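You operate a simulated robot arm through the tools that you are given. There is no shell and no other tool. Be economical: measure what you need, move in short steps, check, and stop when the job is done.

Carry out the task below with a simulated two-armed robot. There is one attempt and no reset: what you move stays moved.

Task
Knock the end bung home, then bolt the box tube away in the bench drawer.
Fine: the tube stands in its cradle for the blows; bench mallet back on its rest; shut the drawer and shoot the bolt. Set down upright: box tube.

Only the result counts: the job must be done as asked and must still hold three seconds after the hand-in. Knocking over, shifting, dropping, spilling or breaking anything else fails it.

Robot
Two 7-joint arms with three-finger grippers on one trunk, on a base that drives. Base frame: it is fixed to the floor where the robot stands at the start and does not move with it; the origin is under the middle of the robot, x ahead of it, y to its left, z up. Readings come in m, degrees, newtons and seconds.
The left shoulder is at the start at [0.045, 0.154, 1], the right one opposite. With the tool pointing down near the work surface each hand reaches from about 0.1 to 0.62 m from the robot's upright axis, wherever it stands, measured 20 degrees to its own side. Places, roughly: bench drawer [0.3, -0.4, 0.7]; bench drawer inside [0.3, -0.4, 0.7]; drawer bolt [0.4, -0.8, 0.7]; end bung [0.6, 0, 1]. Payload 2.69 kg a hand.
Tool frame (each hand has its own): the origin (TCP) lies between the finger pads and is the grasp point; the fingertips stand 0.029 m ahead of it; z points along the fingers, y is the line along which they close. The gripper opens to 0.12 m. The gripper's body begins 0.078 m behind the TCP.
Orientation is that of the tool frame in the base frame, as a unit quaternion [x, y, z, w]. With the fingers straight down and closing along the base's y, the tool's x points along the base's -x, its y along +y and its z along -z.

Tools
- The arms move only by the tool jog_arm. It takes "left_rows", "right_rows" or both (then of equal length, played together; a hand with none holds still); each is text: rows parted by semicolons, each of 7 numbers parted by spaces: the shift along the tool's x, y, z in m, then the turn, a rotation vector about the tool's x, y, z in degrees, then the closure, from 0 (fully open) to 1 (shut). In form: x y z ax ay az hand; .... A call has 1 to 10 rows; each row shifts and turns the commanded pose from where the row before left it, along the tool's axes as they then stand. Rows are played at 5 a second. More than 0.05 m and 8.6 degrees between two rows, or a gripper value outside its range, and nothing of the call is played. A pose out of reach is approached as far as the arm can. The call stops where the force on the tool passes 40 N (or 10 N more than at its start, if that is more) or the arm is blocked; 0.2 s more then pass. Each finger halts on what it meets, pressing with about 29 N; the grip force reading is that of the motor and also rises with nothing between the fingers. The clock runs only during rows and for 0.2 s after the last one: add rows that do not move to give the fingers time. The reply holds the time, the measured pose of the TCP, the force on the tool along the base axes, the opening and the grip force, in the units named above and with some noise, with the torque about the TCP (base axes, N m) and any sound that the robot's microphone picked up.
- Cameras (640 x 400 px; columns grow to the right, rows downward): "scene" is now at [0.1334, -0.0498, 1.1398]; the picture's right is [-0.45, -0.90, 0.00], its down [-0.62, 0.31, -0.72] and it looks along [0.64, -0.32, -0.69] (base axes); focal length 214 px, centre (320, 200). "left" rides on the left gripper at [0.063, 0, -0.104] in its tool frame; the picture's right is [0.00, 1.00, 0.00], its down [-0.83, 0.00, -0.56] and it looks along [-0.56, 0.00, 0.83] (tool axes); focal length 275 px, centre (320, 200). "right" rides on the right gripper at [0.063, 0, -0.104] in its tool frame; the picture's right is [0.00, 1.00, 0.00], its down [-0.83, 0.00, -0.56] and it looks along [-0.56, 0.00, 0.83] (tool axes); focal length 275 px, centre (320, 200). There is no depth. A picture from a camera that has moved, and an enlarged one, comes with that camera's place and axes in the base frame and with its lens. The place of the scene camera against the robot may be out by one fixed shift of up to 0.018 m in any direction.
- get_image(camera): a new picture of that camera. It takes no simulated time.
- slide_trunk(by): slides the trunk up (or, below 0, down) by that many m; the arms and the scene camera ride with it, the base frame stays. It gives what a move gives, with no picture.
- roll_base(legs): drives the robot by 1 to 6 legs, each [ahead, left, turn to the left] in m, m and degrees, along the robot's own axes; the way and the turn of a leg run together, so that a leg with both is an arc; at most 1.5 m and 180 degrees a leg. The arms and the cameras ride along, it lands a little off, and it stops where it bumps. It gives what a move gives.
- pan_tilt(pan, tilt): turns the head with the scene camera to pan (to the left, within 80 degrees either way) and tilt (down, from -29 to 69), counted from straight ahead of the robot. It gives what a move gives.
- inspect(camera, box): a new picture of the part [left, top, right, bottom] of that camera's present view, enlarged. It takes no simulated time.
- hand_in(): hands the job in; it is judged then, once.

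Go step by step. Nothing tells you exact positions but the pictures and the camera data: compare them with the known pose of the tool, close in by small moves and look again before you grip or let go. The budget is 120 turns and 88 pictures, counting those below and the enlarged ones. Unless the task says otherwise, let go and move clear before handing in, and close with one line.

The tools are called after "Emit:" by a JSON object that holds its "op" and its "data". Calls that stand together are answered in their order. jog_arm: Moves the arms, as the interface text tells. Its arguments: {"type":"object","properties":{"left_rows":{"type":"string"},"right_rows":{"type":"string"}},"required":[]} The other tools are called the same way: slide_trunk (by) slides the trunk up or down; roll_base (legs) drives the base; pan_tilt (pan, tilt) turns the head that bears the scene camera; get_image (camera) takes a picture; inspect (camera, box) takes an enlarged picture of a part of a camera's view; hand_in () hands the job in.

At the start:

```text
t: 0.0
left_tool_pos: [0.3439, -0.0126, 1.0]
left_tool_rot: [0.0, 1.0, 0.0, 0.0]
left_contact_force: [0.3, -0.8, 0.1]
left_moment: [-0.04, 0.01, 0.01]
left_opening: 0.1201
left_grasp_force: 0.0
right_tool_pos: [0.27, -0.3049, 1.0009]
right_tool_rot: [0.0, 1.0, 0.0, -0.001]
right_contact_force: [0.3, 0.1, -0.2]
right_moment: [-0.02, 0.0, -0.01]
right_opening: 0.1201
right_grasp_force: 0.0
trunk travel left (down, up): [-0.369, 0.069]
robot x, y, heading: [-0.002, 0.0005, 0.1]
head pan, tilt: [-26.5, 43.9]
```

scene: 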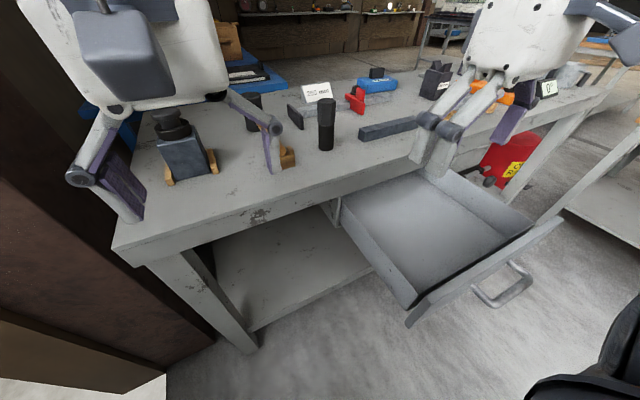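
right: 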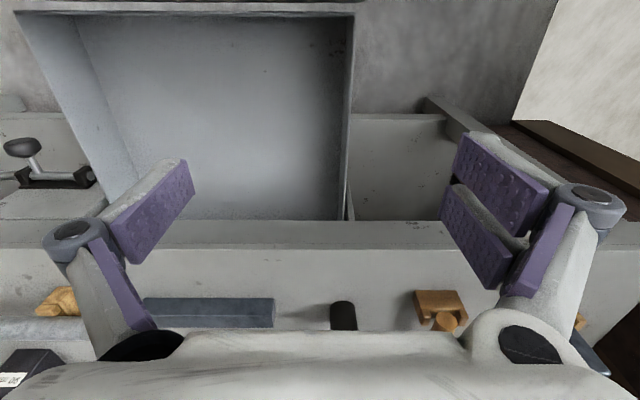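
left: 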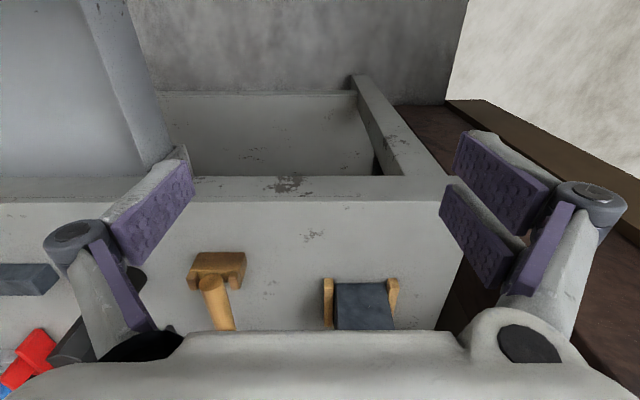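

I see the open drawer, a cradle with a dark tube and bung at left, a wooden mallet and a few other items. I'll look closer first.

Emit:
{"op": "pan_tilt", "data": {"pan": 0, "tilt": 40}}

Emit:
{"op": "inspect", "data": {"camera": "left", "box": [160, 200, 480, 400]}}

Emit:
{"op": "get_image", "data": {"camera": "scene"}}

```text
t: 0.9
left_tool_pos: [0.3428, -0.0118, 1.0008]
left_tool_rot: [0.0, 1.0, 0.0, 0.0]
left_contact_force: [0.4, -0.1, -0.3]
left_moment: [-0.01, -0.01, 0.01]
left_opening: 0.12
left_grasp_force: 0.1
right_tool_pos: [0.27, -0.3039, 1.0001]
right_tool_rot: [0.0, 1.0, 0.0, 0.001]
right_contact_force: [0.0, 0.0, -0.5]
right_moment: [0.0, -0.01, 0.01]
right_opening: 0.1199
right_grasp_force: 0.1
trunk travel left (down, up): [-0.369, 0.069]
robot x, y, heading: [0.0009, 0.0015, -0.1]
head pan, tilt: [0.0, 40.0]
```

```text
2.00 times, centred on (320, 300) of left
camera zoom: at [0.2793, -0.0123, 1.1052], right [0.0, 1.0, 0.0], down [0.83, 0.0, 0.56], along [0.56, 0.0, -0.83], focal length 551 px, centre (320, 0)
```

zoom: 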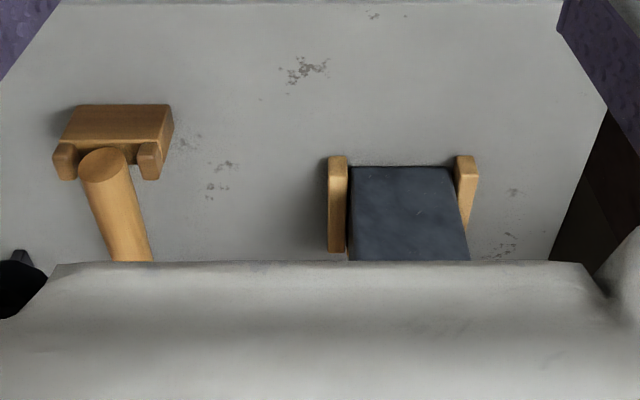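

```text
83 pictures are left
camera scene: at [0.1448, -0.0133, 1.1455], right [0.0, -1.0, 0.0], down [-0.64, 0.0, -0.77], along [0.77, 0.0, -0.64], focal length 214 px, centre (320, 200)
```

scene: 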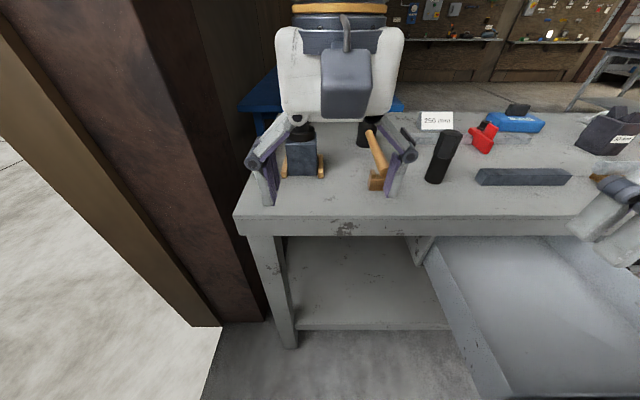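

The mallet's handle lies in a wooden notch rest, head towards the back. I'll pull the left hand back and up to clear the view.

Emit:
{"op": "jog_arm", "data": {"left_rows": "0.03 0 -0.04 0 0 0 0;0.03 0 -0.04 0 0 0 0;0.03 0 -0.04 0 0 0 0;0.02 0 -0.04 0 0 0 0;0 0 0 0 0 0 0"}}

Emit:
{"op": "get_image", "data": {"camera": "left"}}

Emit:
{"op": "get_image", "data": {"camera": "scene"}}

```text
t: 1.7
left_tool_pos: [0.2706, -0.0112, 1.1064]
left_tool_rot: [-0.013, 1.0, 0.005, 0.005]
left_contact_force: [-0.4, 0.1, 0.0]
left_moment: [0.02, 0.03, -0.01]
left_opening: 0.1199
left_grasp_force: 0.1
right_tool_pos: [0.2715, -0.304, 1.0004]
right_tool_rot: [0.001, 1.0, 0.001, -0.001]
right_contact_force: [0.1, 0.2, -0.2]
right_moment: [0.01, 0.02, -0.01]
right_opening: 0.12
right_grasp_force: 0.1
trunk travel left (down, up): [-0.369, 0.069]
robot x, y, heading: [0.0018, -0.0023, 0.1]
head pan, tilt: [0.0, 40.0]
stopped in row 4 (left hand): the force on the tool passed its limit at 107 N (the readings are from after the stop); the commanded pose is now the measured one
```

```text
82 pictures are left
camera left: at [0.2053, -0.0148, 1.2101], right [-0.02, 1.0, 0.01], down [0.83, 0.01, 0.56], along [0.56, 0.02, -0.83], focal length 275 px, centre (320, 200)
```

left: 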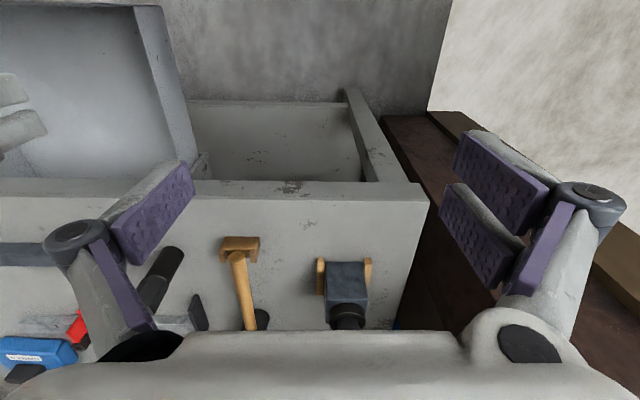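

```text
81 pictures are left
camera scene: at [0.1525, -0.0096, 1.1694], right [0.04, -1.0, 0.0], down [-0.42, -0.02, -0.91], along [0.91, 0.04, -0.42], focal length 214 px, centre (320, 200)
```

scene: 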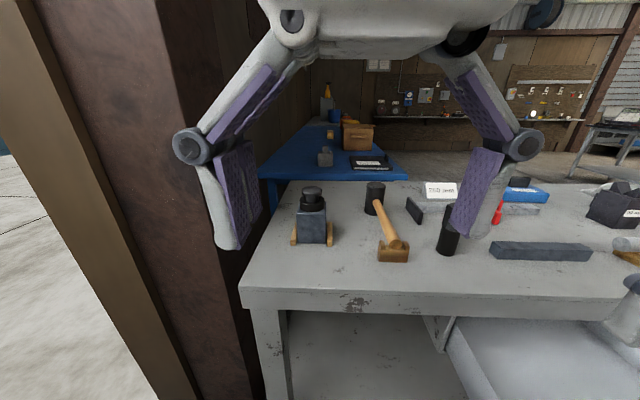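

The left hand brushed the head, but the view is now clear. I'll enlarge it.

Emit:
{"op": "inspect", "data": {"camera": "scene", "box": [240, 160, 480, 310]}}

Emit:
{"op": "inspect", "data": {"camera": "left", "box": [140, 200, 460, 400]}}

Emit:
{"op": "inspect", "data": {"camera": "scene", "box": [440, 160, 640, 285]}}

```text
2.67 times, centred on (360, 235) of scene
camera zoom: at [0.1525, -0.0096, 1.1694], right [0.04, -1.0, 0.0], down [-0.42, -0.02, -0.91], along [0.91, 0.04, -0.42], focal length 572 px, centre (213, 107)
```

zoom: 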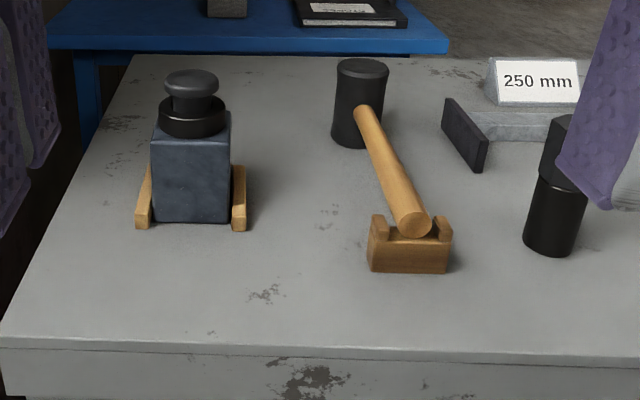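

```text
2.00 times, centred on (300, 300) of left
camera zoom: at [0.2053, -0.0148, 1.2101], right [-0.02, 1.0, 0.01], down [0.83, 0.01, 0.56], along [0.56, 0.02, -0.83], focal length 551 px, centre (360, 0)
```

zoom: 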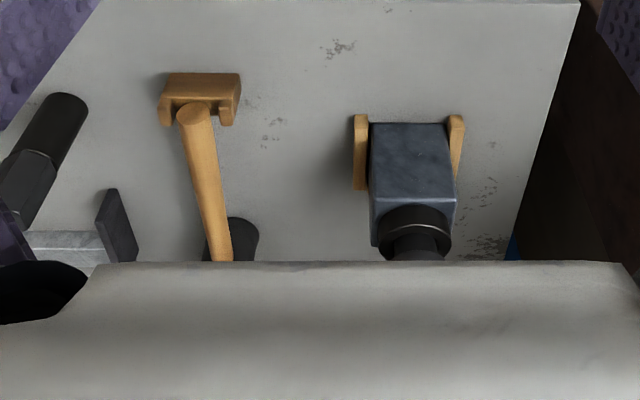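

```text
3.20 times, centred on (540, 222) of scene
camera zoom: at [0.1525, -0.0096, 1.1694], right [0.04, -1.0, 0.0], down [-0.42, -0.02, -0.91], along [0.91, 0.04, -0.42], focal length 686 px, centre (-384, 128)
```

zoom: 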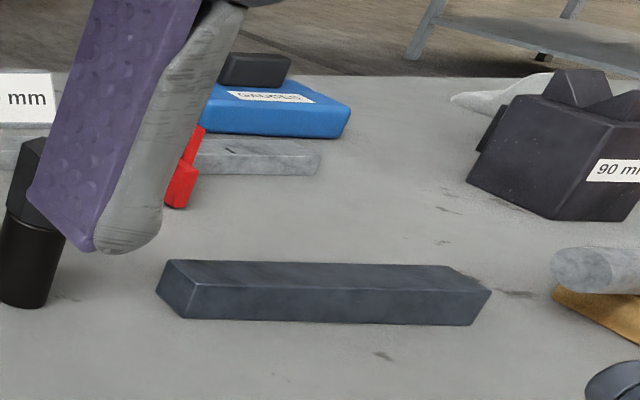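

I'll pull the left hand off the head and bring it over the mallet handle while squaring it up, then reset the head.

Emit:
{"op": "jog_arm", "data": {"left_rows": "-0.02 0 0.03 0.6 0.6 1.5 0;-0.04 -0.025 0.01 0 0 0 0;-0.04 -0.028 0.01 0 0 0 0;-0.04 -0.028 0.01 0 0 0 0;-0.04 -0.028 0.01 0 0 0 0;-0.04 -0.028 0.01 0 0 0 0;0 0 0 0 0 0 0"}}

Emit:
{"op": "pan_tilt", "data": {"pan": -10, "tilt": 45}}

Emit:
{"op": "get_image", "data": {"camera": "left"}}

Emit:
{"op": "get_image", "data": {"camera": "scene"}}

```text
t: 3.3
left_tool_pos: [0.4308, -0.1044, 1.0233]
left_tool_rot: [0.002, 1.0, -0.002, 0.003]
left_contact_force: [-0.5, -0.5, -0.7]
left_moment: [-0.01, 0.01, -0.02]
left_opening: 0.1198
left_grasp_force: 0.0
left hand out of reach, approached as far as the arm can: row 5, 6
right_tool_pos: [0.2702, -0.3044, 1.0004]
right_tool_rot: [0.0, 1.0, 0.0, 0.0]
right_contact_force: [-0.2, -0.2, -0.1]
right_moment: [0.01, -0.01, -0.01]
right_opening: 0.12
right_grasp_force: 0.1
trunk travel left (down, up): [-0.369, 0.069]
robot x, y, heading: [0.004, 0.0029, 0.2]
head pan, tilt: [0.0, 40.0]
```

```text
t: 4.0
left_tool_pos: [0.4315, -0.1053, 1.0236]
left_tool_rot: [0.0, 1.0, -0.001, 0.004]
left_contact_force: [0.1, 0.0, -0.5]
left_moment: [0.0, 0.0, -0.01]
left_opening: 0.12
left_grasp_force: 0.1
right_tool_pos: [0.2696, -0.3031, 1.0005]
right_tool_rot: [0.0, 1.0, 0.0, 0.0]
right_contact_force: [-0.7, 0.3, -0.3]
right_moment: [0.01, 0.02, 0.04]
right_opening: 0.1201
right_grasp_force: 0.1
trunk travel left (down, up): [-0.369, 0.069]
robot x, y, heading: [0.0018, 0.0006, 0.1]
head pan, tilt: [-10.0, 45.0]
```

```text
77 pictures are left
camera left: at [0.3667, -0.1034, 1.1279], right [0.01, 1.0, 0.0], down [0.83, 0.0, 0.56], along [0.56, -0.01, -0.83], focal length 275 px, centre (320, 200)
```

left: 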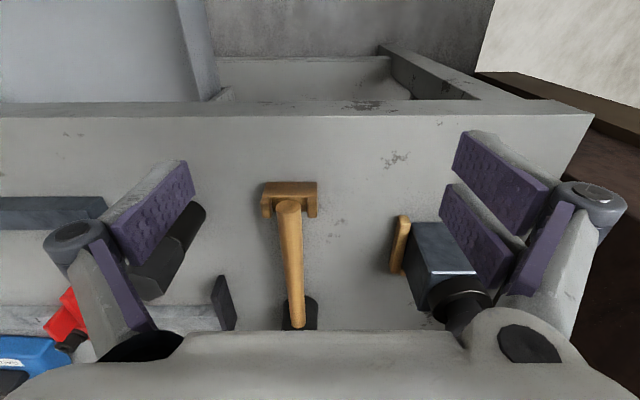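

```text
76 pictures are left
camera scene: at [0.1399, -0.0273, 1.1383], right [-0.17, -0.98, 0.0], down [-0.7, 0.12, -0.71], along [0.7, -0.12, -0.71], focal length 214 px, centre (320, 200)
```

scene: 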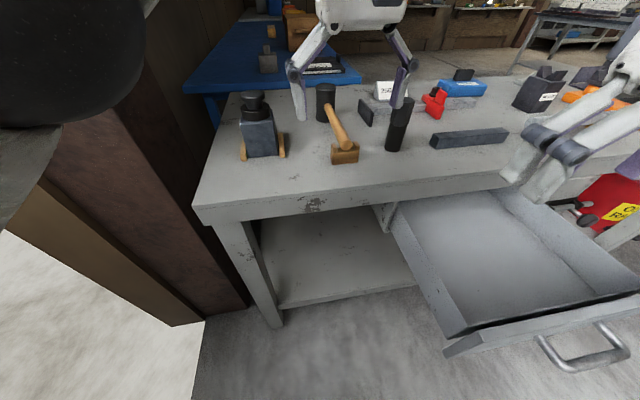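

The left hand runs out of reach there, so the robot must get closer. I'll look down at how much room there is between the base, the bench and the drawer.

Emit:
{"op": "pan_tilt", "data": {"pan": -45, "tilt": 65}}

Emit:
{"op": "get_image", "data": {"camera": "scene"}}

Emit:
{"op": "pan_tilt", "data": {"pan": 10, "tilt": 69}}

Emit:
{"op": "get_image", "data": {"camera": "scene"}}

```text
t: 5.0
left_tool_pos: [0.4309, -0.1048, 1.0235]
left_tool_rot: [0.001, 1.0, -0.002, 0.003]
left_contact_force: [-0.8, 0.2, -0.3]
left_moment: [-0.01, -0.01, 0.02]
left_opening: 0.1201
left_grasp_force: 0.1
right_tool_pos: [0.2711, -0.3026, 1.0005]
right_tool_rot: [0.0, 1.0, 0.0, 0.0]
right_contact_force: [-0.1, -0.4, -0.8]
right_moment: [0.01, 0.03, -0.03]
right_opening: 0.12
right_grasp_force: 0.1
trunk travel left (down, up): [-0.369, 0.069]
robot x, y, heading: [0.0004, 0.0004, 0.2]
head pan, tilt: [-45.0, 65.0]
```

```text
75 pictures are left
camera scene: at [0.1028, -0.0561, 1.1133], right [-0.71, -0.71, 0.0], down [-0.64, 0.64, -0.42], along [0.3, -0.3, -0.91], focal length 214 px, centre (320, 200)
```

scene: 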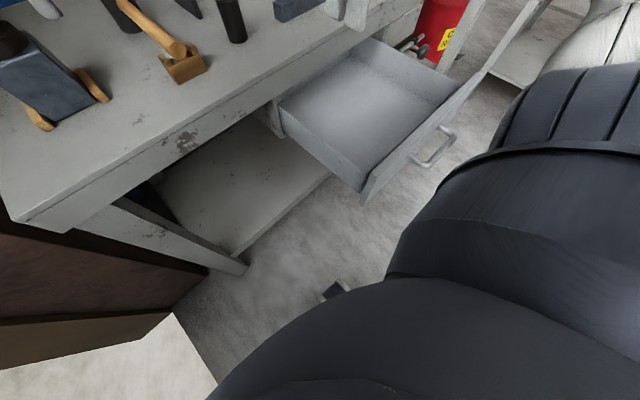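

```text
t: 6.3
left_tool_pos: [0.4343, -0.1021, 1.0228]
left_tool_rot: [-0.002, 1.0, -0.004, 0.002]
left_contact_force: [-0.1, -0.2, 0.3]
left_moment: [-0.02, 0.03, -0.03]
left_opening: 0.1198
left_grasp_force: 0.2
right_tool_pos: [0.2703, -0.3032, 1.0003]
right_tool_rot: [-0.001, 1.0, 0.0, 0.0]
right_contact_force: [-1.1, 1.0, 0.4]
right_moment: [-0.01, 0.02, -0.02]
right_opening: 0.1199
right_grasp_force: 0.0
trunk travel left (down, up): [-0.369, 0.069]
robot x, y, heading: [0.0014, 0.0012, 0.1]
head pan, tilt: [10.0, 68.8]
```

```text
74 pictures are left
camera scene: at [0.1159, -0.0296, 1.1112], right [-0.28, -0.96, 0.0], down [-0.88, 0.26, -0.39], along [0.38, -0.11, -0.92], focal length 214 px, centre (320, 200)
```

scene: 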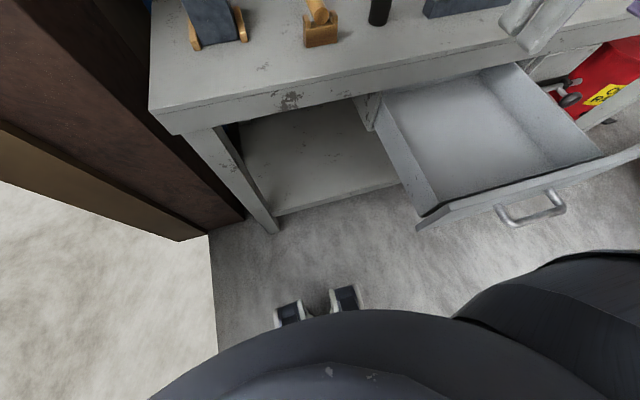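

There is room ahead: the base is narrow and the bench edge is at about x 0.45. I'll drive ahead a little in steps.

Emit:
{"op": "roll_base", "data": {"legs": [[0.13, 0.05, 0]]}}

Emit:
{"op": "pan_tilt", "data": {"pan": -5, "tilt": 50}}

Emit:
{"op": "get_image", "data": {"camera": "scene"}}

Emit:
{"op": "get_image", "data": {"camera": "left"}}

```text
t: 7.6
left_tool_pos: [0.5656, -0.0535, 1.0224]
left_tool_rot: [-0.001, 1.0, -0.004, 0.002]
left_contact_force: [-0.1, 0.0, 0.9]
left_moment: [0.0, 0.02, 0.0]
left_opening: 0.1203
left_grasp_force: 0.1
right_tool_pos: [0.4018, -0.2541, 0.9993]
right_tool_rot: [0.0, 1.0, -0.001, 0.0]
right_contact_force: [0.9, -0.1, -0.4]
right_moment: [0.03, 0.02, 0.02]
right_opening: 0.12
right_grasp_force: 0.0
trunk travel left (down, up): [-0.369, 0.069]
robot x, y, heading: [0.1319, 0.0481, -0.3]
head pan, tilt: [10.0, 68.8]
```

```text
t: 8.4
left_tool_pos: [0.5628, -0.0561, 1.0235]
left_tool_rot: [0.0, 1.0, -0.003, 0.002]
left_contact_force: [-0.2, 0.2, 1.4]
left_moment: [0.0, -0.02, 0.02]
left_opening: 0.1198
left_grasp_force: 0.2
right_tool_pos: [0.4014, -0.2552, 1.0008]
right_tool_rot: [0.0, 1.0, 0.0, 0.0]
right_contact_force: [-0.3, -0.1, 0.8]
right_moment: [-0.01, -0.02, 0.03]
right_opening: 0.1201
right_grasp_force: 0.0
trunk travel left (down, up): [-0.369, 0.069]
robot x, y, heading: [0.1313, 0.0493, -0.1]
head pan, tilt: [-5.0, 50.0]
```

```text
73 pictures are left
camera scene: at [0.2679, 0.0286, 1.1313], right [-0.09, -1.0, 0.0], down [-0.76, 0.07, -0.64], along [0.64, -0.06, -0.77], focal length 214 px, centre (320, 200)
```

scene: 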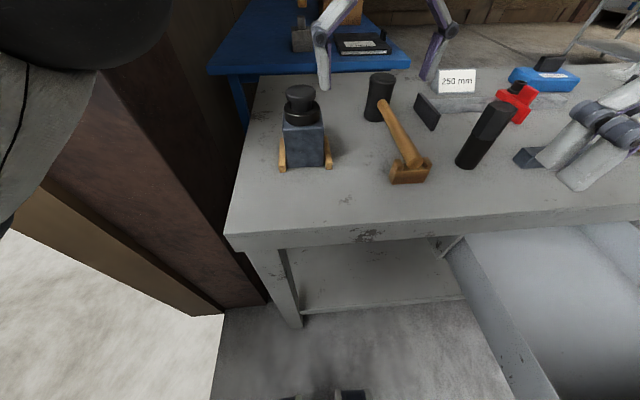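

```text
72 pictures are left
camera left: at [0.4988, -0.0541, 1.128], right [0.0, 1.0, -0.01], down [0.83, 0.0, 0.56], along [0.56, -0.01, -0.83], focal length 275 px, centre (320, 200)
```

left: 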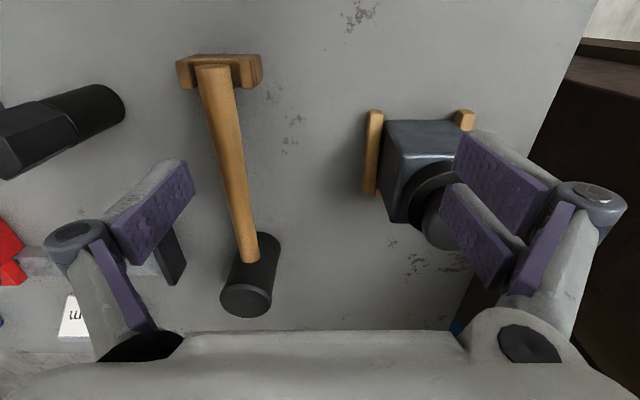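

Now the mallet and tube are in clear view. I'll enlarge the tube and the mallet.

Emit:
{"op": "inspect", "data": {"camera": "left", "box": [340, 80, 500, 280]}}

Emit:
{"op": "inspect", "data": {"camera": "scene", "box": [250, 60, 442, 190]}}

```text
2.00 times, centred on (420, 180) of left
camera zoom: at [0.4988, -0.0541, 1.128], right [0.0, 1.0, -0.01], down [0.83, 0.0, 0.56], along [0.56, -0.01, -0.83], focal length 551 px, centre (120, 240)
```

zoom: 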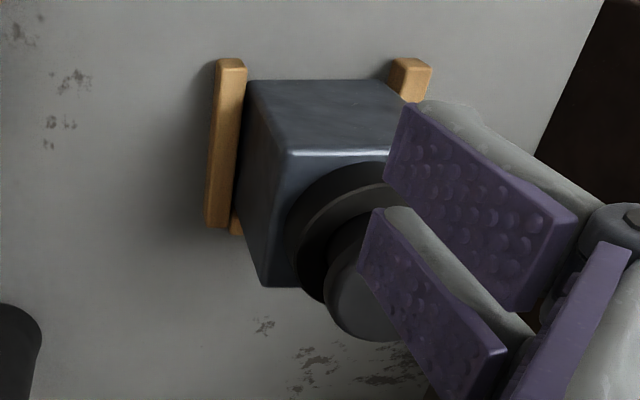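

```text
3.08 times, centred on (346, 125) of scene
camera zoom: at [0.2679, 0.0286, 1.1313], right [-0.09, -1.0, 0.0], down [-0.76, 0.07, -0.64], along [0.64, -0.06, -0.77], focal length 660 px, centre (240, 431)
```

zoom: 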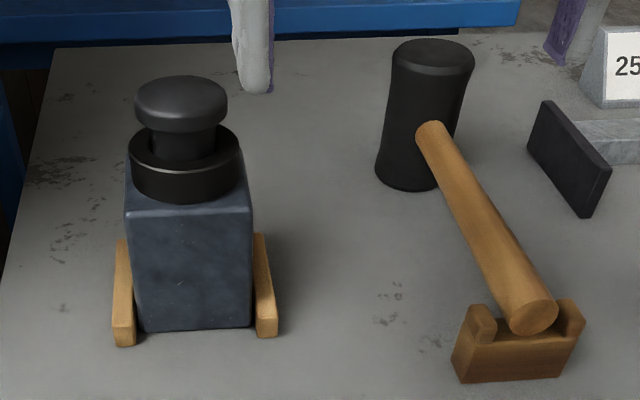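

The tube stands at about (0.624, 0.041), top z ≈ 0.93, with the bung knob at about 0.98. The mallet head is at (0.775, -0.147) with its handle at z ≈ 0.884. I'll park the left hand back and left, then drive a bit closer for the right hand.

Emit:
{"op": "jog_arm", "data": {"left_rows": "0.045 0 -0.01 0 0 0 0;0.045 0.02 -0.01 0 0 0 0;0.04 0.025 0 0 0 0 0;0.03 0.04 0 0 0 0 0;0.02 0.04 0 0 0 0 0;0.01 0.04 0 0 0 0 0;0.01 0.04 0 0 0 0 0;0 0.03 0 0 0 0 0;0 0 0 0 0 0 0"}}

Emit:
{"op": "roll_base", "data": {"legs": [[0.06, 0, 0]]}}

Emit:
{"op": "get_image", "data": {"camera": "scene"}}

Emit:
{"op": "get_image", "data": {"camera": "right"}}

```text
refused: row 2 steps farther than a row can; nothing moved
```

```text
t: 9.4
left_tool_pos: [0.6239, -0.0546, 1.0239]
left_tool_rot: [0.0, 1.0, -0.003, 0.002]
left_contact_force: [0.4, 0.1, 0.5]
left_moment: [-0.02, 0.04, 0.03]
left_opening: 0.1199
left_grasp_force: 0.2
right_tool_pos: [0.4618, -0.2556, 1.0008]
right_tool_rot: [-0.001, 1.0, 0.0, 0.0]
right_contact_force: [0.2, 0.2, -0.2]
right_moment: [-0.01, 0.04, -0.03]
right_opening: 0.1199
right_grasp_force: 0.0
trunk travel left (down, up): [-0.369, 0.069]
robot x, y, heading: [0.1888, 0.0455, -0.2]
head pan, tilt: [-5.0, 50.0]
```

```text
69 pictures are left
camera scene: at [0.328, 0.0286, 1.1312], right [-0.09, -1.0, 0.0], down [-0.76, 0.07, -0.64], along [0.64, -0.06, -0.77], focal length 214 px, centre (320, 200)
```

scene: 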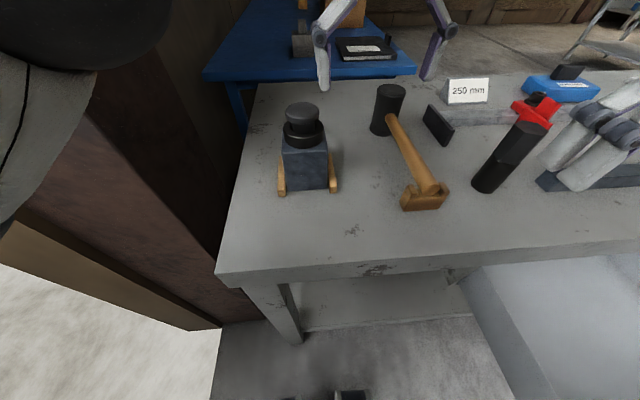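

```text
68 pictures are left
camera right: at [0.3982, -0.2547, 1.104], right [0.0, 1.0, 0.0], down [0.83, 0.0, 0.56], along [0.56, 0.0, -0.83], focal length 275 px, centre (320, 200)
```

right: 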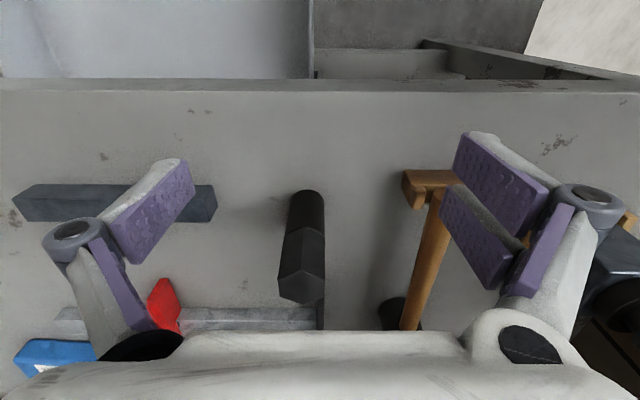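

Nothing was hit. I'll redo the left-hand park with shorter rows.

Emit:
{"op": "jog_arm", "data": {"left_rows": "0.045 0 -0.01 0 0 0 0;0.045 0 -0.01 0 0 0 0;0.045 0.01 0 0 0 0 0;0.03 0.03 0 0 0 0 0;0.02 0.04 0 0 0 0 0;0.01 0.04 0 0 0 0 0;0.01 0.04 0 0 0 0 0;0 0.03 0 0 0 0 0;0 0 0 0 0 0 0"}}

Emit:
{"op": "get_image", "data": {"camera": "scene"}}

```text
t: 11.0
left_tool_pos: [0.4268, 0.0944, 1.0358]
left_tool_rot: [-0.013, 1.0, 0.001, -0.004]
left_contact_force: [-0.6, -0.4, 0.0]
left_moment: [-0.04, 0.01, 0.03]
left_opening: 0.1198
left_grasp_force: 0.1
right_tool_pos: [0.46, -0.2546, 1.0008]
right_tool_rot: [0.001, 1.0, 0.0, -0.001]
right_contact_force: [-0.8, 0.2, 0.2]
right_moment: [-0.03, 0.0, -0.04]
right_opening: 0.1198
right_grasp_force: 0.1
trunk travel left (down, up): [-0.369, 0.069]
robot x, y, heading: [0.1961, 0.0513, 0.1]
head pan, tilt: [-5.0, 50.0]
stopped in row 7 (left hand): the force on the tool passed its limit at 53 N (the readings are from after the stop); the commanded pose is now the measured one
```

```text
67 pictures are left
camera scene: at [0.3424, 0.0391, 1.1661], right [0.04, -1.0, 0.0], down [-0.45, -0.02, -0.89], along [0.89, 0.04, -0.45], focal length 214 px, centre (320, 200)
```

scene: 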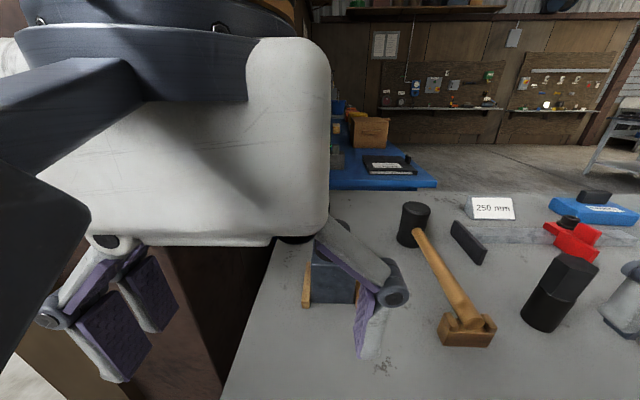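

The hand touched the head again; I'll bring it a little forward and down, then left.

Emit:
{"op": "jog_arm", "data": {"left_rows": "-0.025 0.005 0.03 0 0 0 0;0 0.02 0.03 0 0 1.5 0;0 0.04 0.01 0 0 0 0;0 0.03 0 0 0 0 0;0.03 0 0 0 0 0 0;0 0 0 0 0 0 0"}}

Emit:
{"op": "pan_tilt", "data": {"pan": -5, "tilt": 40}}

Emit:
{"op": "get_image", "data": {"camera": "scene"}}

```text
t: 12.4
left_tool_pos: [0.4211, 0.1882, 0.9655]
left_tool_rot: [0.002, 1.0, -0.001, 0.001]
left_contact_force: [0.4, 0.0, -0.3]
left_moment: [-0.02, -0.02, 0.04]
left_opening: 0.1197
left_grasp_force: 0.0
right_tool_pos: [0.4608, -0.2558, 1.0008]
right_tool_rot: [0.0, 1.0, 0.0, 0.0]
right_contact_force: [0.4, 0.2, 0.1]
right_moment: [-0.02, 0.01, -0.02]
right_opening: 0.1199
right_grasp_force: 0.0
trunk travel left (down, up): [-0.369, 0.069]
robot x, y, heading: [0.1924, 0.0483, -0.2]
head pan, tilt: [-5.0, 50.0]
```

```text
t: 13.1
left_tool_pos: [0.4209, 0.1881, 0.9658]
left_tool_rot: [0.004, 1.0, 0.0, 0.001]
left_contact_force: [-0.5, 0.7, -0.4]
left_moment: [0.01, -0.01, -0.01]
left_opening: 0.1199
left_grasp_force: 0.1
right_tool_pos: [0.4614, -0.2561, 0.9992]
right_tool_rot: [0.0, 1.0, 0.0, 0.0]
right_contact_force: [0.0, 0.7, 1.0]
right_moment: [-0.01, 0.0, 0.03]
right_opening: 0.12
right_grasp_force: 0.0
trunk travel left (down, up): [-0.369, 0.069]
robot x, y, heading: [0.1895, 0.0489, -0.1]
head pan, tilt: [-5.0, 40.0]
```

```text
66 pictures are left
camera scene: at [0.3351, 0.0279, 1.1455], right [-0.09, -1.0, 0.0], down [-0.64, 0.06, -0.77], along [0.76, -0.07, -0.64], focal length 214 px, centre (320, 200)
```

scene: 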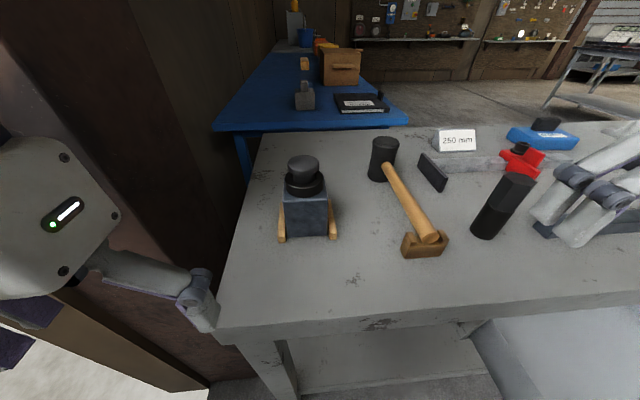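

The view is clear now. I'll move the right hand over the mallet handle near the head.

Emit:
{"op": "jog_arm", "data": {"right_rows": "0 0.03 -0.02 0 0 0 0;-0.03 0.03 0 0 0 0 0;-0.04 0.025 0 0 0 0 0;-0.04 0.024 0 0 0 0 0;-0.045 0 0 0 0 0 0;-0.045 0 0 0 0 0 0;-0.04 0 0 0 0 0 0;0 0 0 0 0 0 0"}}

Emit:
{"op": "get_image", "data": {"camera": "right"}}

Emit:
{"op": "get_image", "data": {"camera": "scene"}}

```text
t: 14.9
left_tool_pos: [0.421, 0.1881, 0.966]
left_tool_rot: [0.004, 1.0, -0.001, 0.001]
left_contact_force: [0.4, -0.5, -0.7]
left_moment: [0.0, -0.02, -0.01]
left_opening: 0.1199
left_grasp_force: 0.0
right_tool_pos: [0.7009, -0.1462, 1.0194]
right_tool_rot: [-0.001, 1.0, 0.0, -0.001]
right_contact_force: [-0.2, 0.1, 0.4]
right_moment: [0.02, 0.02, -0.03]
right_opening: 0.1199
right_grasp_force: 0.1
trunk travel left (down, up): [-0.369, 0.069]
robot x, y, heading: [0.1891, 0.046, -0.0]
head pan, tilt: [-5.0, 40.0]
```

```text
65 pictures are left
camera right: at [0.6369, -0.1456, 1.124], right [-0.01, 1.0, 0.0], down [0.83, 0.0, 0.56], along [0.56, 0.0, -0.83], focal length 275 px, centre (320, 200)
```

right: 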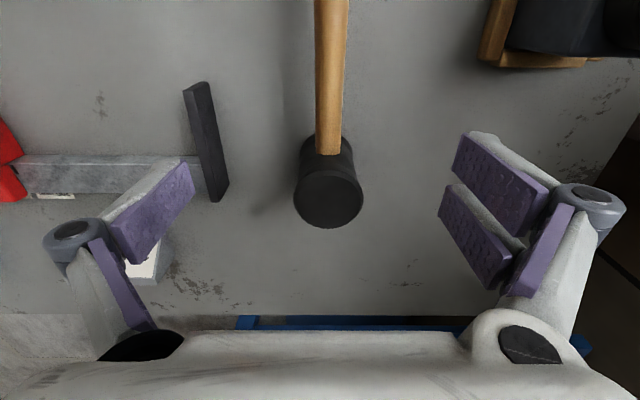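

```text
64 pictures are left
camera scene: at [0.3348, 0.0277, 1.1456], right [-0.09, -1.0, 0.0], down [-0.64, 0.06, -0.77], along [0.76, -0.07, -0.64], focal length 214 px, centre (320, 200)
```

scene: 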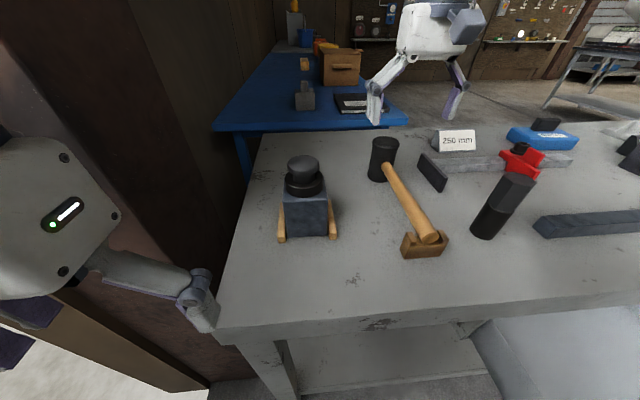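

The handle runs along x at y ≈ -0.138, with the head centre at x ≈ 0.768. I'll part-close the right hand and lower it over the handle.

Emit:
{"op": "jog_arm", "data": {"right_rows": "-0.016 0.009 0 0 0 0 0.3;0 0 0.04 0 0 0 0.3;0 0 0.045 0 0 0 0.3;0 0 0.03 0 0 0 0.3;0 0 0 0 0 0 0.3"}}

Emit:
{"op": "get_image", "data": {"camera": "right"}}

```text
t: 16.1
left_tool_pos: [0.4203, 0.1879, 0.9654]
left_tool_rot: [0.003, 1.0, -0.001, 0.001]
left_contact_force: [0.3, 0.1, 0.1]
left_moment: [-0.02, -0.01, -0.02]
left_opening: 0.1201
left_grasp_force: 0.1
right_tool_pos: [0.7161, -0.1386, 0.9045]
right_tool_rot: [0.0, 1.0, 0.001, -0.001]
right_contact_force: [0.0, 0.1, -0.4]
right_moment: [0.0, 0.04, 0.01]
right_opening: 0.084
right_grasp_force: 0.1
trunk travel left (down, up): [-0.369, 0.069]
robot x, y, heading: [0.1924, 0.0519, 0.2]
head pan, tilt: [-5.0, 40.0]
```

```text
63 pictures are left
camera right: at [0.6524, -0.1371, 1.0093], right [0.0, 1.0, 0.0], down [0.83, 0.0, 0.56], along [0.56, 0.0, -0.83], focal length 275 px, centre (320, 200)
```

right: 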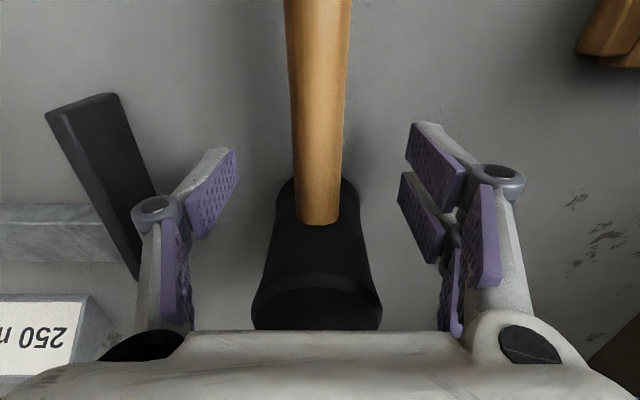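

Well centred. I'll lower 2 cm more and grip.

Emit:
{"op": "jog_arm", "data": {"right_rows": "0 0 0.021 0 0 0 0.3;0 0 0 0 0 0 0.6;0 0 0 0 0 0 1;0 0 0 0 0 0 1;0 0 0 0 0 0 1;0 0 0 0 0 0 1"}}

Emit:
{"op": "get_image", "data": {"camera": "right"}}

```text
t: 17.5
left_tool_pos: [0.4205, 0.1872, 0.9656]
left_tool_rot: [0.003, 1.0, -0.001, 0.001]
left_contact_force: [-0.4, 0.3, 0.2]
left_moment: [0.0, 0.02, -0.01]
left_opening: 0.12
left_grasp_force: 0.1
right_tool_pos: [0.7169, -0.1381, 0.8833]
right_tool_rot: [0.0, 1.0, 0.0, 0.0]
right_contact_force: [-1.5, -1.7, 1.2]
right_moment: [0.09, -0.17, -0.01]
right_opening: 0.0247
right_grasp_force: 29.0
trunk travel left (down, up): [-0.369, 0.069]
robot x, y, heading: [0.189, 0.046, 0.2]
head pan, tilt: [-5.0, 40.0]
```

```text
62 pictures are left
camera right: at [0.6529, -0.1376, 0.9878], right [0.0, 1.0, 0.0], down [0.83, 0.0, 0.56], along [0.56, 0.0, -0.83], focal length 275 px, centre (320, 200)
```

right: 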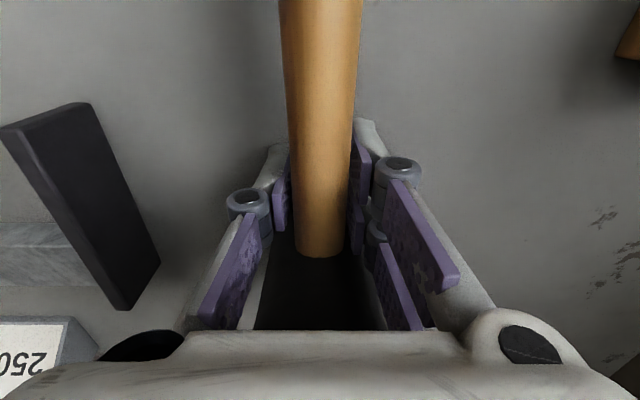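

Gripped. I'll lift the mallet straight up.

Emit:
{"op": "jog_arm", "data": {"right_rows": "0 0 -0.015 0 0 0 1;0 0 -0.03 0 0 0 1;0 0 -0.04 0 0 0 1;0 0 -0.045 0 0 0 1;0 0 -0.04 0 0 0 1;0 0 0 0 0 0 1;0 0 0 0 0 0 1"}}

Emit:
{"op": "roll_base", "data": {"legs": [[-0.06, 0, 0]]}}

Emit:
{"op": "get_image", "data": {"camera": "right"}}

Emit:
{"op": "get_image", "data": {"camera": "scene"}}

```text
t: 19.1
left_tool_pos: [0.4205, 0.1878, 0.9649]
left_tool_rot: [0.004, 1.0, -0.001, 0.0]
left_contact_force: [0.7, 0.0, 0.0]
left_moment: [-0.02, -0.02, 0.04]
left_opening: 0.12
left_grasp_force: 0.1
right_tool_pos: [0.7161, -0.139, 1.0545]
right_tool_rot: [0.0, 1.0, 0.0, 0.001]
right_contact_force: [-1.5, 0.1, -3.6]
right_moment: [-0.01, 0.03, -0.02]
right_opening: 0.0247
right_grasp_force: 28.8
trunk travel left (down, up): [-0.369, 0.069]
robot x, y, heading: [0.1909, 0.0451, -0.2]
head pan, tilt: [-5.0, 40.0]
```

```text
t: 20.1
left_tool_pos: [0.3604, 0.1891, 0.965]
left_tool_rot: [0.003, 1.0, 0.0, 0.001]
left_contact_force: [0.6, 0.4, -0.4]
left_moment: [-0.02, -0.02, 0.03]
left_opening: 0.1202
left_grasp_force: 0.2
right_tool_pos: [0.6562, -0.1399, 1.0556]
right_tool_rot: [-0.001, 1.0, 0.0, 0.001]
right_contact_force: [0.0, -0.4, -3.6]
right_moment: [-0.01, 0.0, 0.02]
right_opening: 0.0247
right_grasp_force: 28.6
trunk travel left (down, up): [-0.369, 0.069]
robot x, y, heading: [0.1297, 0.0485, -0.2]
head pan, tilt: [-5.0, 40.0]
```

```text
61 pictures are left
camera right: at [0.5925, -0.1391, 1.1585], right [0.0, 1.0, 0.0], down [0.83, 0.0, 0.56], along [0.56, 0.0, -0.83], focal length 275 px, centre (320, 200)
```

right: 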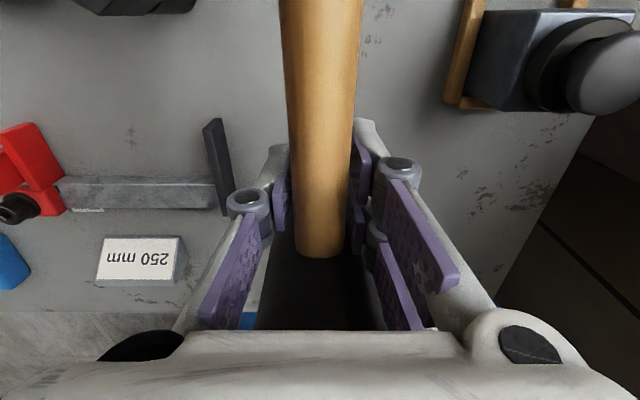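

```text
60 pictures are left
camera scene: at [0.2747, 0.0278, 1.1456], right [-0.09, -1.0, 0.0], down [-0.64, 0.06, -0.77], along [0.76, -0.07, -0.64], focal length 214 px, centre (320, 200)
```

scene: 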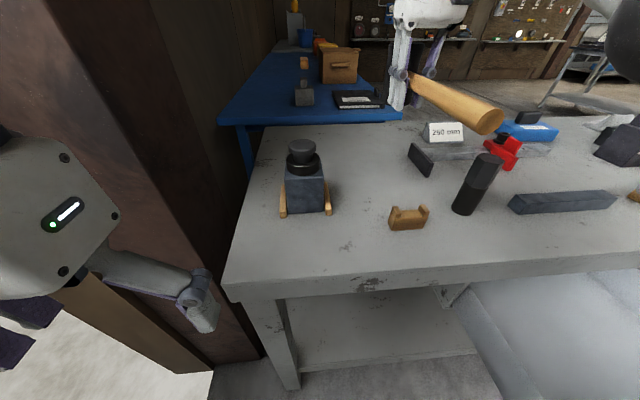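

The mallet is held level. I'll carry it over the bung.

Emit:
{"op": "jog_arm", "data": {"right_rows": "0.02 0.03 -0.01 0 0 0 1;0.02 0.04 0 0 0 0 1;0.02 0.04 0 0 0 0 1;0.02 0.04 0 0 0 0 1;0.006 0.027 0 0 0 0 1;0 0 0 0 0 0 1;0 0 0 0 0 0 1"}}

Emit:
{"op": "get_image", "data": {"camera": "scene"}}

Emit:
{"op": "get_image", "data": {"camera": "right"}}

```text
t: 21.7
left_tool_pos: [0.3618, 0.1879, 0.9653]
left_tool_rot: [0.004, 1.0, -0.001, 0.001]
left_contact_force: [0.2, 0.5, -0.4]
left_moment: [-0.01, 0.02, 0.01]
left_opening: 0.12
left_grasp_force: 0.0
right_tool_pos: [0.5723, 0.0387, 1.062]
right_tool_rot: [0.0, 1.0, 0.001, 0.0]
right_contact_force: [0.6, 0.4, -3.7]
right_moment: [-0.01, -0.01, 0.04]
right_opening: 0.0248
right_grasp_force: 29.1
trunk travel left (down, up): [-0.369, 0.069]
robot x, y, heading: [0.1332, 0.0498, -0.0]
head pan, tilt: [-5.0, 40.0]
```

```text
59 pictures are left
camera scene: at [0.2756, 0.028, 1.1455], right [-0.09, -1.0, 0.0], down [-0.64, 0.06, -0.77], along [0.76, -0.07, -0.64], focal length 214 px, centre (320, 200)
```

scene: 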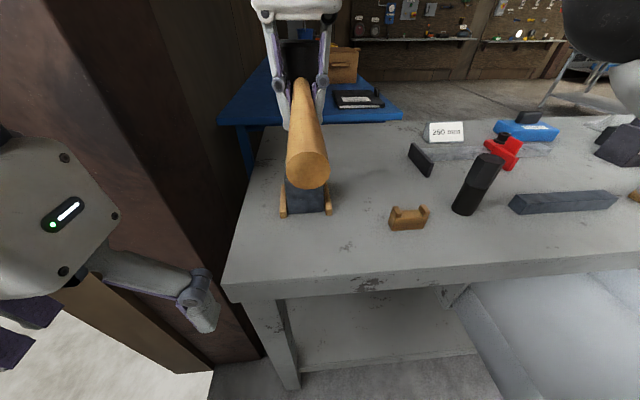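

```text
58 pictures are left
camera right: at [0.5077, 0.0389, 1.1665], right [0.0, 1.0, 0.0], down [0.83, 0.0, 0.56], along [0.56, 0.0, -0.83], focal length 275 px, centre (320, 200)
```

right: 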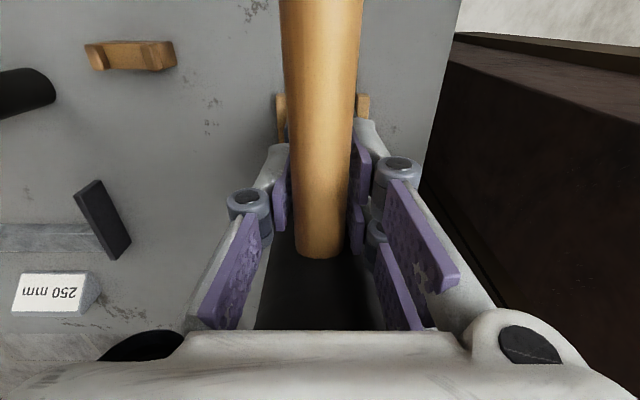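

The head is centred over the bung. I'll lower gently to feel for contact and look from the left camera.

Emit:
{"op": "jog_arm", "data": {"right_rows": "0 0 0.015 0 0 0 1;0 0 0.01 0 0 0 1;0 0 0.005 0 0 0 1;0 0 0.005 0 0 0 1;0 0 0 0 0 0 1"}}

Emit:
{"op": "get_image", "data": {"camera": "left"}}

```text
t: 22.9
left_tool_pos: [0.3612, 0.1883, 0.9651]
left_tool_rot: [0.004, 1.0, 0.0, 0.001]
left_contact_force: [-0.1, 0.1, -0.6]
left_moment: [0.0, 0.01, -0.03]
left_opening: 0.12
left_grasp_force: 0.2
right_tool_pos: [0.5714, 0.0373, 1.0272]
right_tool_rot: [0.0, 1.0, 0.0, 0.0]
right_contact_force: [0.6, -0.7, -4.6]
right_moment: [0.02, 0.06, -0.01]
right_opening: 0.0247
right_grasp_force: 29.0
trunk travel left (down, up): [-0.369, 0.069]
robot x, y, heading: [0.1326, 0.047, -0.0]
head pan, tilt: [-5.0, 40.0]
```

```text
57 pictures are left
camera left: at [0.2967, 0.1896, 1.0706], right [0.01, 1.0, 0.0], down [0.83, -0.01, 0.56], along [0.56, -0.01, -0.83], focal length 275 px, centre (320, 200)
```

left: 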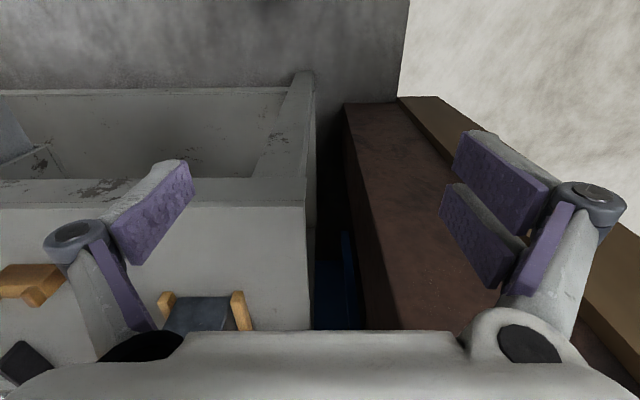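

Emit:
{"op": "jog_arm", "data": {"right_rows": "0 0 0.004 0 0 0 1;0 0 0.004 0 0 0 1;0 0 0.004 0 0 0 1;0 0 0.004 0 0 0 1"}}

```text
t: 23.9
left_tool_pos: [0.3615, 0.1872, 0.9649]
left_tool_rot: [0.003, 1.0, -0.001, 0.001]
left_contact_force: [0.2, -0.2, -0.2]
left_moment: [0.01, 0.01, -0.02]
left_opening: 0.1203
left_grasp_force: 0.0
right_tool_pos: [0.5715, 0.0395, 1.0152]
right_tool_rot: [0.0, 1.0, 0.0, 0.002]
right_contact_force: [1.6, -0.1, 8.3]
right_moment: [0.05, -0.57, 0.02]
right_opening: 0.0251
right_grasp_force: 29.3
trunk travel left (down, up): [-0.369, 0.069]
robot x, y, heading: [0.1305, 0.0483, 0.1]
head pan, tilt: [-5.0, 40.0]
```

Contact is at about z 1.015. I'll lift and strike a first blow.

Emit:
{"op": "jog_arm", "data": {"right_rows": "0 0 -0.04 0 0 0 1;0 0 -0.045 0 0 0 1;0 0 0 0 0 0 1;0 0 0.05 0 0 0 1;0 0 0.05 0 0 0 1"}}

Emit:
{"op": "get_image", "data": {"camera": "right"}}

```text
t: 25.1
left_tool_pos: [0.3576, 0.1875, 0.9667]
left_tool_rot: [0.004, 1.0, -0.001, 0.003]
left_contact_force: [1.1, -1.0, -0.2]
left_moment: [0.0, -0.03, 0.01]
left_opening: 0.1198
left_grasp_force: 0.0
right_tool_pos: [0.5671, 0.037, 1.0027]
right_tool_rot: [-0.001, 1.0, 0.001, 0.002]
right_contact_force: [-8.3, -1.3, 15.9]
right_moment: [0.05, -0.54, -0.05]
right_opening: 0.0289
right_grasp_force: 28.5
trunk travel left (down, up): [-0.369, 0.069]
robot x, y, heading: [0.1303, 0.0487, 0.1]
head pan, tilt: [-5.0, 40.0]
```

```text
56 pictures are left
camera right: at [0.5045, 0.037, 1.1071], right [0.0, 1.0, 0.0], down [0.83, 0.0, 0.56], along [0.56, 0.0, -0.83], focal length 275 px, centre (320, 200)
```

right: 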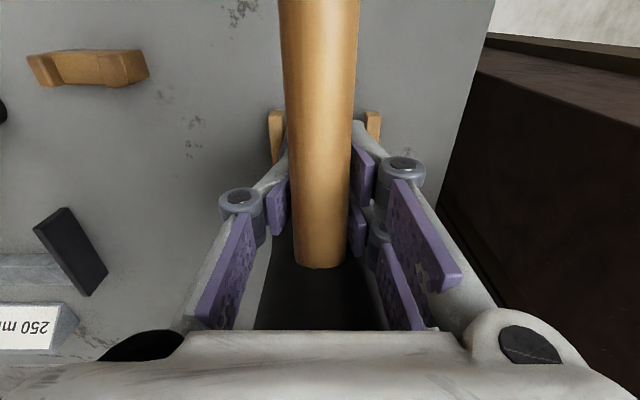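

I'll lift to see how the mallet sits and whether the bung moved.

Emit:
{"op": "jog_arm", "data": {"right_rows": "0 0 -0.04 0 0 0 1;0 0 -0.03 0 0 0 1;0 0 0 0 0 0 1"}}

Emit:
{"op": "get_image", "data": {"camera": "right"}}

Emit:
{"op": "inspect", "data": {"camera": "scene", "box": [220, 0, 420, 230]}}

```text
t: 25.9
left_tool_pos: [0.3606, 0.1887, 0.966]
left_tool_rot: [0.004, 1.0, -0.001, 0.001]
left_contact_force: [-0.2, 0.1, -0.2]
left_moment: [-0.02, -0.01, -0.01]
left_opening: 0.1202
left_grasp_force: 0.0
right_tool_pos: [0.5727, 0.037, 1.0664]
right_tool_rot: [0.0, 1.0, 0.0, 0.0]
right_contact_force: [-0.9, 0.2, -5.0]
right_moment: [0.02, 0.01, -0.01]
right_opening: 0.0264
right_grasp_force: 28.9
trunk travel left (down, up): [-0.369, 0.069]
robot x, y, heading: [0.1307, 0.0504, -0.0]
head pan, tilt: [-5.0, 40.0]
```

```text
55 pictures are left
camera right: at [0.5095, 0.0378, 1.172], right [0.0, 1.0, 0.0], down [0.83, 0.0, 0.56], along [0.56, 0.0, -0.83], focal length 275 px, centre (320, 200)
```

right: 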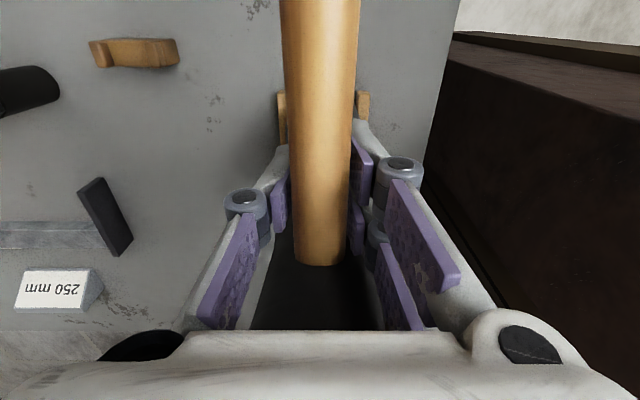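

```text
1.74 times, centred on (320, 115) of scene
camera zoom: at [0.2756, 0.0278, 1.1454], right [-0.09, -1.0, 0.0], down [-0.64, 0.06, -0.77], along [0.76, -0.07, -0.64], focal length 373 px, centre (320, 348)
```

zoom: 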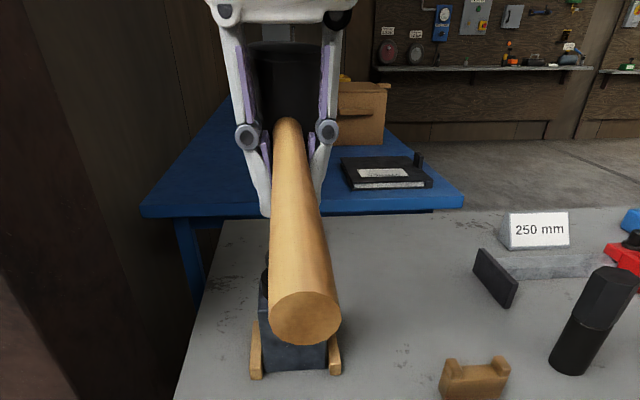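

The mallet has tilted slightly. I'll swing it aside briefly to check the bung.

Emit:
{"op": "jog_arm", "data": {"right_rows": "0 -0.04 0 0 0 0 1;0 -0.045 0 0 0 0 1;0 -0.045 0 0 0 0 1;0 0 0 0 0 0 1"}}

Emit:
{"op": "inspect", "data": {"camera": "scene", "box": [240, 100, 400, 230]}}

```text
t: 26.9
left_tool_pos: [0.3612, 0.1898, 0.965]
left_tool_rot: [0.004, 1.0, -0.001, 0.001]
left_contact_force: [0.2, 0.6, 0.9]
left_moment: [0.02, 0.02, 0.02]
left_opening: 0.12
left_grasp_force: 0.1
right_tool_pos: [0.5708, -0.0935, 1.0682]
right_tool_rot: [0.0, 1.0, 0.0, 0.001]
right_contact_force: [-0.6, 0.0, -4.9]
right_moment: [0.0, 0.05, -0.01]
right_opening: 0.026
right_grasp_force: 29.0
trunk travel left (down, up): [-0.369, 0.069]
robot x, y, heading: [0.1313, 0.049, -0.1]
head pan, tilt: [-5.0, 40.0]
```

```text
3.08 times, centred on (320, 165) of scene
camera zoom: at [0.2756, 0.0284, 1.1455], right [-0.09, -1.0, 0.0], down [-0.64, 0.06, -0.77], along [0.76, -0.07, -0.64], focal length 660 px, centre (320, 308)
```

zoom: 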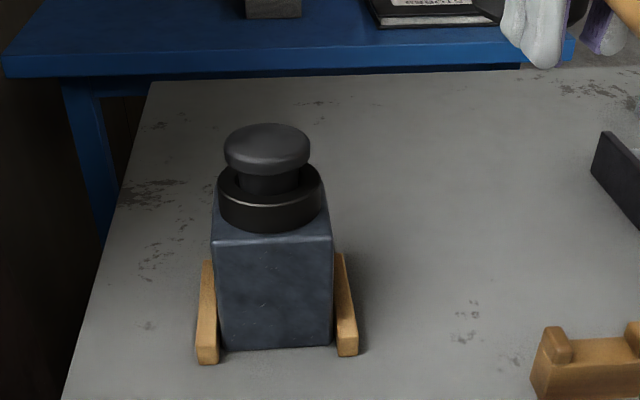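

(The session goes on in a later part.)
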